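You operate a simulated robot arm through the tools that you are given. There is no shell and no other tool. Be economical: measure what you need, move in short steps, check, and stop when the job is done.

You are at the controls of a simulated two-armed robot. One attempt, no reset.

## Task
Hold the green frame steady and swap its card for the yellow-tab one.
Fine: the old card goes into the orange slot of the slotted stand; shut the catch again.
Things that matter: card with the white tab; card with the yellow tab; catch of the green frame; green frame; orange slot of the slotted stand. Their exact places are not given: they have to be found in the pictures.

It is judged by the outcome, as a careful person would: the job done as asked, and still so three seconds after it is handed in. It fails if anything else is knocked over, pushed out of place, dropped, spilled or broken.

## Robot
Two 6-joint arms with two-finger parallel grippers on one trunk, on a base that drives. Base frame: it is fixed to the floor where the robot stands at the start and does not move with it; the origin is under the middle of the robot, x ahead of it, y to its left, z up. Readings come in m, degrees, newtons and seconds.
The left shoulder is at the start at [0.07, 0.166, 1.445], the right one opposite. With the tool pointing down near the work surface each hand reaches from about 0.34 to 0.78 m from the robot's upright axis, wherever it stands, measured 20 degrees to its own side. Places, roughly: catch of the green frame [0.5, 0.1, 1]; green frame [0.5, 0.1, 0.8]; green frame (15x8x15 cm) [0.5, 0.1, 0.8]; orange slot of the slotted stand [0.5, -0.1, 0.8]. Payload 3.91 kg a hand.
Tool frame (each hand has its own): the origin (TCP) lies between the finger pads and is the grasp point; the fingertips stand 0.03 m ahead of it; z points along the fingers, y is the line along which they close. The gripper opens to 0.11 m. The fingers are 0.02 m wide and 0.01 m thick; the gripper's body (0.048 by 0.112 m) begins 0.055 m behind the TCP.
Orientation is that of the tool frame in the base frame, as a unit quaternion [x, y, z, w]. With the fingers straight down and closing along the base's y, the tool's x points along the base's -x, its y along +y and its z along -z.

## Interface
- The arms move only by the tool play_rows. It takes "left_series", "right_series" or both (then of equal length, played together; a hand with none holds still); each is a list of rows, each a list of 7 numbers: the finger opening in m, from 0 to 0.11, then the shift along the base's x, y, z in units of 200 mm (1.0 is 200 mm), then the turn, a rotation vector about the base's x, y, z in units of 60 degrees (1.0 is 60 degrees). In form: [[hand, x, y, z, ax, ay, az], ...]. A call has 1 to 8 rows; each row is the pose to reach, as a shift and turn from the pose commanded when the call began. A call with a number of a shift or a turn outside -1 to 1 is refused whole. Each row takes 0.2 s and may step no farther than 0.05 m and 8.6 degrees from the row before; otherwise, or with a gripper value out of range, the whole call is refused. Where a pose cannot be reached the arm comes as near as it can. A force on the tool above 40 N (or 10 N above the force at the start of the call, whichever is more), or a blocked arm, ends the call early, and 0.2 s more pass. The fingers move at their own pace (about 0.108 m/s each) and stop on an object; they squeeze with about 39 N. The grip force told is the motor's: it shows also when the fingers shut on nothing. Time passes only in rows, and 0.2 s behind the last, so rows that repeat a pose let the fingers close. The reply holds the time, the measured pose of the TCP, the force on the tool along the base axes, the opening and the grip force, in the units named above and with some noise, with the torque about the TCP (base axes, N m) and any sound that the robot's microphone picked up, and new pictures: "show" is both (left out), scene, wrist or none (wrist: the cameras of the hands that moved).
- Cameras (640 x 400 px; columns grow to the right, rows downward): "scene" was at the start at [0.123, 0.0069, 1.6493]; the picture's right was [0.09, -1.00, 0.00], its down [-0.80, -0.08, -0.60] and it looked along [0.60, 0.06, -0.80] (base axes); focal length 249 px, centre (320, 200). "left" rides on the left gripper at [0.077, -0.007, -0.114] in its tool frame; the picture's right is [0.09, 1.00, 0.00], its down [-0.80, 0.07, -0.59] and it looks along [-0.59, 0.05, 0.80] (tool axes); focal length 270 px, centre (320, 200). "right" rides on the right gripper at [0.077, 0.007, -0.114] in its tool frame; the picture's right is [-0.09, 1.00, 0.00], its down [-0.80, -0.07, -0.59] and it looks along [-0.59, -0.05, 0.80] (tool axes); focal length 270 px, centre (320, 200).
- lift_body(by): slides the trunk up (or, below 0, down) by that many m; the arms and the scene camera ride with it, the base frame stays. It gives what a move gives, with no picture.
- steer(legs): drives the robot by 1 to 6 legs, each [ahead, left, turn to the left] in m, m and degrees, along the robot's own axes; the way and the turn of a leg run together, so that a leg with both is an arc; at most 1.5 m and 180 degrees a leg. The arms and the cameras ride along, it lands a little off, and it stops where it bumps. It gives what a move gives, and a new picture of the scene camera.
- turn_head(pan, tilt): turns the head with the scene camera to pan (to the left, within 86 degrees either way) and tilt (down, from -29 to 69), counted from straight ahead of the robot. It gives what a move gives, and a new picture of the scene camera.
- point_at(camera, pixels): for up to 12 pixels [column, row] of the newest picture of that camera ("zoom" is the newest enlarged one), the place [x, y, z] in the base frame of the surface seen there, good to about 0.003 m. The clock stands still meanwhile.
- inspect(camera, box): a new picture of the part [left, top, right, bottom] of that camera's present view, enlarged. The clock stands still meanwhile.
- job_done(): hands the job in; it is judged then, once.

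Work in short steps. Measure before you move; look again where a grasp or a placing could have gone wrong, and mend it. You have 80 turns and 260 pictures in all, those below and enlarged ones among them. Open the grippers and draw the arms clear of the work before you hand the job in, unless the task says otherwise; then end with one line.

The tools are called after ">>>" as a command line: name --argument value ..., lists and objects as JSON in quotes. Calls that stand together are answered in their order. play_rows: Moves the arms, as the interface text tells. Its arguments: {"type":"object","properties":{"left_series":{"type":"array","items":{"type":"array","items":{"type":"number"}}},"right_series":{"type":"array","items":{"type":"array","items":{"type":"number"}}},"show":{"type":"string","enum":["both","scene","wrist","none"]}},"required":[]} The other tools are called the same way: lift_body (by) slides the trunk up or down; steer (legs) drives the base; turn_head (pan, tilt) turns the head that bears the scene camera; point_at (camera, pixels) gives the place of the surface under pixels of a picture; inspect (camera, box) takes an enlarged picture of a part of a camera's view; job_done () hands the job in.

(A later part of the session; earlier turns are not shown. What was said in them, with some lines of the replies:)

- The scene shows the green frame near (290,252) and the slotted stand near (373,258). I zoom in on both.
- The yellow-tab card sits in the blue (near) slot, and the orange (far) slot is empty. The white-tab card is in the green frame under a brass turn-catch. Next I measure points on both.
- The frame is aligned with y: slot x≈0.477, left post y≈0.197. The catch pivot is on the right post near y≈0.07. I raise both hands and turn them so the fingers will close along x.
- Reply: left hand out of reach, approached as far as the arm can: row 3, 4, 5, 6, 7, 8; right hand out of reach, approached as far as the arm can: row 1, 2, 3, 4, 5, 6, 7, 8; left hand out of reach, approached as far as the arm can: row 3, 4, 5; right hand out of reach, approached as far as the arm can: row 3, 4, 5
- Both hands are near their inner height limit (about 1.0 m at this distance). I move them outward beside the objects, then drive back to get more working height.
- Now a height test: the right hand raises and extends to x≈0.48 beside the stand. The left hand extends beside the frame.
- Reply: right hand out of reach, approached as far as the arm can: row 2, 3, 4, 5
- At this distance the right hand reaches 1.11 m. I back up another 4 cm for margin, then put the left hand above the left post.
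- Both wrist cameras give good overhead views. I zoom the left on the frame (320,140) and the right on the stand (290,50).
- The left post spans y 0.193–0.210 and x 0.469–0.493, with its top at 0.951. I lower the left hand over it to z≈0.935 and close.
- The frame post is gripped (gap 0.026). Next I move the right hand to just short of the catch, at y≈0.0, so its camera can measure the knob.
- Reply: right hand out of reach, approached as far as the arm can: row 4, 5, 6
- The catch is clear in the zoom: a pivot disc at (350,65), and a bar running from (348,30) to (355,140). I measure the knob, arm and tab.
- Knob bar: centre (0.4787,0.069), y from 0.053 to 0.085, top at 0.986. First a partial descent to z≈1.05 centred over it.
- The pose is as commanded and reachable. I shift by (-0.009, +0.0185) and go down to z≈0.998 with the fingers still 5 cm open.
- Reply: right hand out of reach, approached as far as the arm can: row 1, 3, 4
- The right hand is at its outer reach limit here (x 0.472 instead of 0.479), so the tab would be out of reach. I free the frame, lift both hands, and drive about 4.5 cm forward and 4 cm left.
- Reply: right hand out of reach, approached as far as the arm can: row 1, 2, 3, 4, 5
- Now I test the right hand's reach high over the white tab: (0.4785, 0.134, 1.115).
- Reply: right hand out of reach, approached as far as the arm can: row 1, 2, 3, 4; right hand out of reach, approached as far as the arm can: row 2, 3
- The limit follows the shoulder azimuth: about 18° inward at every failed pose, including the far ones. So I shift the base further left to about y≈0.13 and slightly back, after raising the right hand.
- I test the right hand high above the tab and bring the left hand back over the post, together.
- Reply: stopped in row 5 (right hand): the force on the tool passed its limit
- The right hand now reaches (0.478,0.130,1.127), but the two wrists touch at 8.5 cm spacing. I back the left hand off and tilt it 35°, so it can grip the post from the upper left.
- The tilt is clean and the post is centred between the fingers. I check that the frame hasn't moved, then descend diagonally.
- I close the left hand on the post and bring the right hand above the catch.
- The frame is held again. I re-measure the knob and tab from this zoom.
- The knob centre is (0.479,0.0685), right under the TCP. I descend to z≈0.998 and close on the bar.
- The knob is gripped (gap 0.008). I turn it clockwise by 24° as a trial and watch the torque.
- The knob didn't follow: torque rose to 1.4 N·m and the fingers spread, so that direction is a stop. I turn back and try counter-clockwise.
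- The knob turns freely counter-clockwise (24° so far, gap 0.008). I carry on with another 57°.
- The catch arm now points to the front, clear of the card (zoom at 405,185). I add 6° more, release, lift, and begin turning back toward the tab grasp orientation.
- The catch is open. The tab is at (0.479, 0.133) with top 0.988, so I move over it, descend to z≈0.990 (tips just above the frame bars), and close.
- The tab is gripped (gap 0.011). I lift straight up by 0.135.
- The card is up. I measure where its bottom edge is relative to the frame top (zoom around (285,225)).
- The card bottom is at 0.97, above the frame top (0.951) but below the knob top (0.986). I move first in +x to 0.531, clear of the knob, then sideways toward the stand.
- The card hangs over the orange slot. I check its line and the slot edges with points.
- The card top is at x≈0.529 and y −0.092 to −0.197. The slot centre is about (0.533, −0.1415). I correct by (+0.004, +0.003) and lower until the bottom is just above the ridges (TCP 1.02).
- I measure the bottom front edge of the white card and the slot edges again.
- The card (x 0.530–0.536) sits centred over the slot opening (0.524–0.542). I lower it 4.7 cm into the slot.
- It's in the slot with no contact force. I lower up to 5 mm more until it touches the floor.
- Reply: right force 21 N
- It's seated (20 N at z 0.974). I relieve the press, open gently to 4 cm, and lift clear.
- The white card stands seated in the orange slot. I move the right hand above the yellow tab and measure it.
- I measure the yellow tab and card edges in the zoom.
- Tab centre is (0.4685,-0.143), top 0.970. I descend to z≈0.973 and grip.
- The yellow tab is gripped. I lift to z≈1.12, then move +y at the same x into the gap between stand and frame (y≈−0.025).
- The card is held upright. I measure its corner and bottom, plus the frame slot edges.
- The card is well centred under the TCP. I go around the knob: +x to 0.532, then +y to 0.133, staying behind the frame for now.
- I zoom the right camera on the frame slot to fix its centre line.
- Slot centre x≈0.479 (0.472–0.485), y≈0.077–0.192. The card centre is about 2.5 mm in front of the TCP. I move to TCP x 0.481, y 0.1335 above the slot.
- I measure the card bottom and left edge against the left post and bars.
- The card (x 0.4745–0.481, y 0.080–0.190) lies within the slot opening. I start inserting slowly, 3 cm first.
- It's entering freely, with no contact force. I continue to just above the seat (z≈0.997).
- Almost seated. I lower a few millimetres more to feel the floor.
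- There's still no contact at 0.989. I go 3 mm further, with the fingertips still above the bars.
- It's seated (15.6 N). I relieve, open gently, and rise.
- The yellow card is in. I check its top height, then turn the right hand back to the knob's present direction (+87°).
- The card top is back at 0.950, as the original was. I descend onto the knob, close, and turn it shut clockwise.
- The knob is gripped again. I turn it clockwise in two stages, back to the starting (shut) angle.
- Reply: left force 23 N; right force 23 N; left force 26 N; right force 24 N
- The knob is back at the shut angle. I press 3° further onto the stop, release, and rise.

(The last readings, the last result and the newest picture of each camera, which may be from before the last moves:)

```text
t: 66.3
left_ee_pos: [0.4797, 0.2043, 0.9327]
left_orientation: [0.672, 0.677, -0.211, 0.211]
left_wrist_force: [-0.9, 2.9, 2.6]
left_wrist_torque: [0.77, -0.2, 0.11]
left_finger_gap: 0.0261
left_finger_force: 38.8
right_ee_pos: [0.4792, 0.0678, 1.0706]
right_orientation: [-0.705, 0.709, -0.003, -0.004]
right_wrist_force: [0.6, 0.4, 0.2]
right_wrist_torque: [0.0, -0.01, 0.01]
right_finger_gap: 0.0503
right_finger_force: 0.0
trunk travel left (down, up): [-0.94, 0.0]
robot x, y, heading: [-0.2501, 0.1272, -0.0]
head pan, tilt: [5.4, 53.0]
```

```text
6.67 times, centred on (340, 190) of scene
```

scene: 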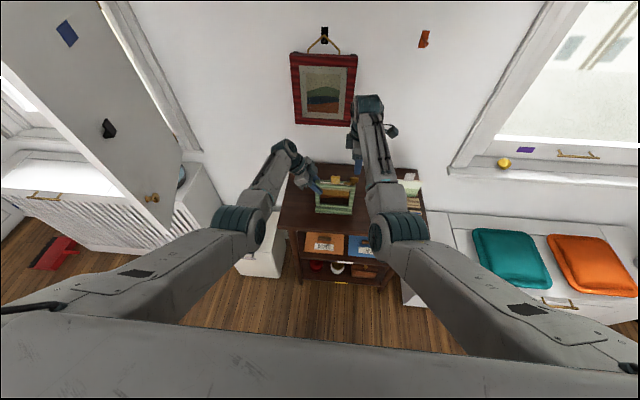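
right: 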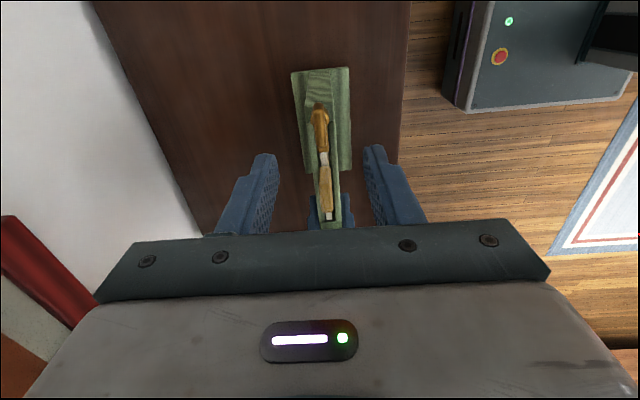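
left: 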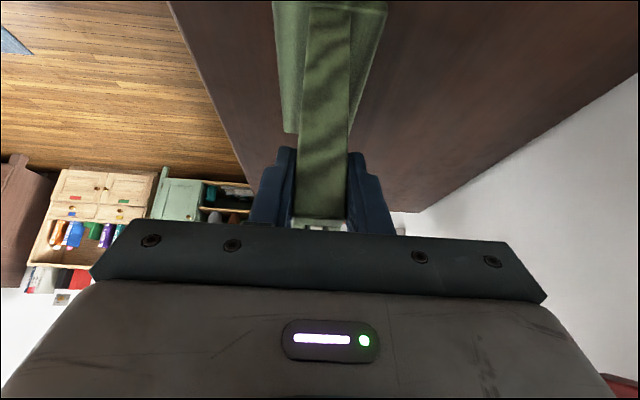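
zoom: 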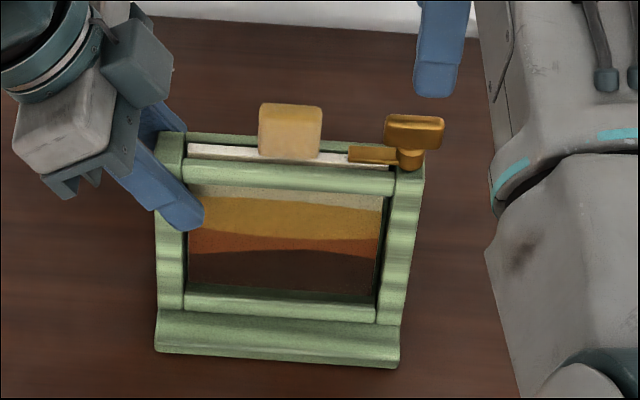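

The catch arm lies over the new card again. I release the left hand, draw it back along its own axis, and move the right hand aside.

>>> play_rows --left_series '[[0.04, 0, 0, 0, 0, 0, 0], [0.06, 0, 0, 0, 0, 0, 0], [0.08, 0, 0, 0, 0, 0, 0], [0.08, 0, 0.1, 0.145, 0, 0, 0], [0.08, 0, 0.2, 0.29, 0, 0, 0], [0.08, 0, 0.3, 0.43, 0, 0, 0], [0.08, 0, 0.45, 0.45, 0, 0, 0], [0.08, 0, 0.65, 0.45, 0, 0, 0]]' --right_series '[[0.05, 0, 0, 0.05, 0, 0, 0], [0.05, 0, -0.1, 0.1, 0, 0, 0], [0.05, 0, -0.25, 0.1, 0, 0, 0], [0.05, 0, -0.4, 0.1, 0, 0, 0], [0.05, 0, -0.5, 0.1, 0, 0, 0], [0.05, 0, -0.5, 0.1, 0, 0, 0], [0.05, 0, -0.5, 0.1, 0, 0, 0], [0.05, 0, -0.5, 0.1, 0, 0, 0]]' --show "scene"

>>> inspect --camera "scene" --box '[270, 150, 440, 260]'

```text
t: 68.1
left_ee_pos: [0.4807, 0.3376, 1.021]
left_orientation: [0.673, 0.677, -0.212, 0.211]
left_wrist_force: [0.3, 0.7, 0.1]
left_wrist_torque: [-0.03, -0.03, -0.04]
left_finger_gap: 0.0799
left_finger_force: 0.1
right_ee_pos: [0.4785, -0.0283, 1.0901]
right_orientation: [-0.705, 0.709, -0.003, -0.004]
right_wrist_force: [-0.2, 1.0, -0.2]
right_wrist_torque: [0.0, 0.0, 0.0]
right_finger_gap: 0.0502
right_finger_force: 0.1
trunk travel left (down, up): [-0.94, 0.0]
robot x, y, heading: [-0.2481, 0.1288, 0.2]
head pan, tilt: [5.4, 53.0]
```

scene: 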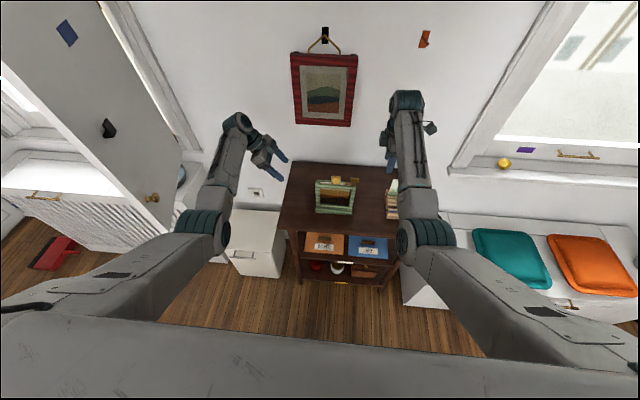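

```text
3.64 times, centred on (355, 205) of scene
```

zoom: 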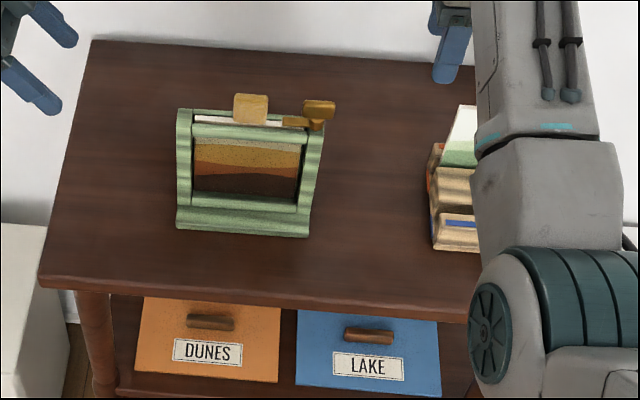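

The frame stands steady with the catch shut. I drive back 20 cm, with both hands above everything, to clear the work and check the stand.

>>> steer --legs '[[-0.2, 0, 0]]'

>>> inspect --camera "scene" --box '[270, 120, 440, 230]'

```text
t: 69.7
left_ee_pos: [0.2839, 0.3356, 1.0179]
left_orientation: [0.672, 0.678, -0.212, 0.209]
left_wrist_force: [0.1, 0.5, -0.3]
left_wrist_torque: [-0.04, 0.02, 0.01]
left_finger_gap: 0.0799
left_finger_force: 0.0
right_ee_pos: [0.2841, -0.0315, 1.0874]
right_orientation: [-0.706, 0.709, 0.0, -0.004]
right_wrist_force: [1.2, -0.9, 0.5]
right_wrist_torque: [-0.02, 0.01, -0.02]
right_finger_gap: 0.0499
right_finger_force: 0.1
trunk travel left (down, up): [-0.94, 0.0]
robot x, y, heading: [-0.4504, 0.1277, 0.0]
head pan, tilt: [5.4, 53.0]
```

scene: 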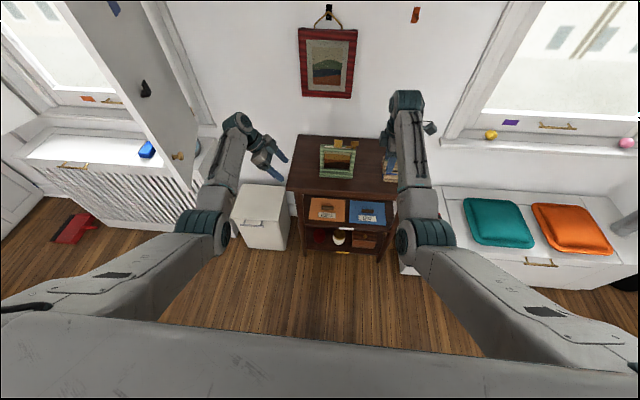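

```text
3.64 times, centred on (355, 175) of scene
```

zoom: 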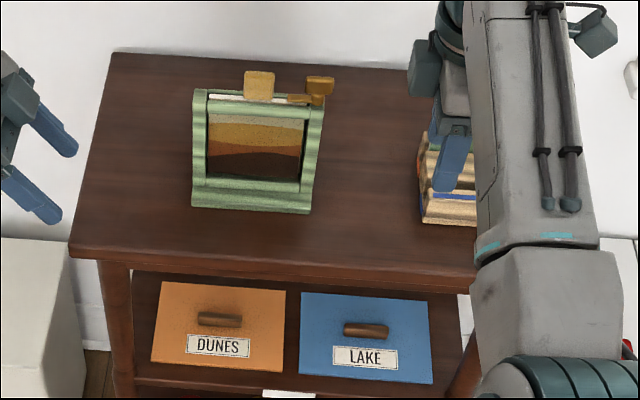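

The frame is fine but the right arm hides the stand. I swing the right hand outward, well clear of the table front, and look.

>>> play_rows --right_series '[[0.05, 0, -0.2, 0, 0, 0, 0], [0.05, 0, -0.4, 0, 0, 0, 0], [0.05, 0, -0.6, 0, 0, 0, 0], [0.05, 0, -0.8, 0, 0, 0, 0], [0.05, 0, -1.0, 0, 0, 0, 0]]' --show "scene"

>>> inspect --camera "scene" --box '[300, 120, 440, 210]'

```text
t: 70.9
left_ee_pos: [0.2814, 0.3338, 1.0202]
left_orientation: [0.673, 0.678, -0.21, 0.209]
left_wrist_force: [-0.2, -0.2, 0.1]
left_wrist_torque: [0.03, 0.03, -0.04]
left_finger_gap: 0.0799
left_finger_force: 0.1
right_ee_pos: [0.2811, -0.2339, 1.0886]
right_orientation: [-0.706, 0.709, -0.001, -0.002]
right_wrist_force: [0.6, -0.2, -0.6]
right_wrist_torque: [-0.01, -0.04, 0.03]
right_finger_gap: 0.0499
right_finger_force: 0.0
trunk travel left (down, up): [-0.94, 0.0]
robot x, y, heading: [-0.4451, 0.127, 0.3]
head pan, tilt: [5.4, 53.0]
```

scene: 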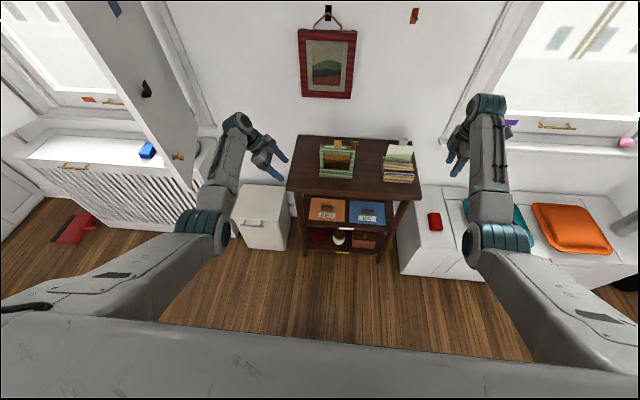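

```text
4.44 times, centred on (370, 165) of scene
```

zoom: 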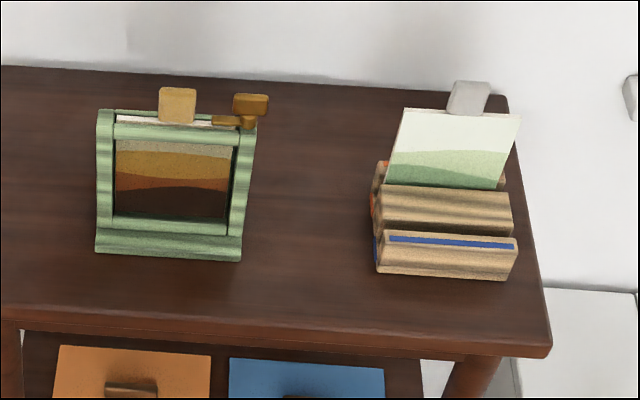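

The white-tab card stands in the orange slot, the yellow-tab card is in the frame, the catch is shut, and the grippers are open and clear. I hand the job in.

>>> job_done

```text
The job is handed in.
```

The cards are swapped: the yellow-tab card is in the green frame with the catch shut, and the white-tab card is in the orange slot of the stand.
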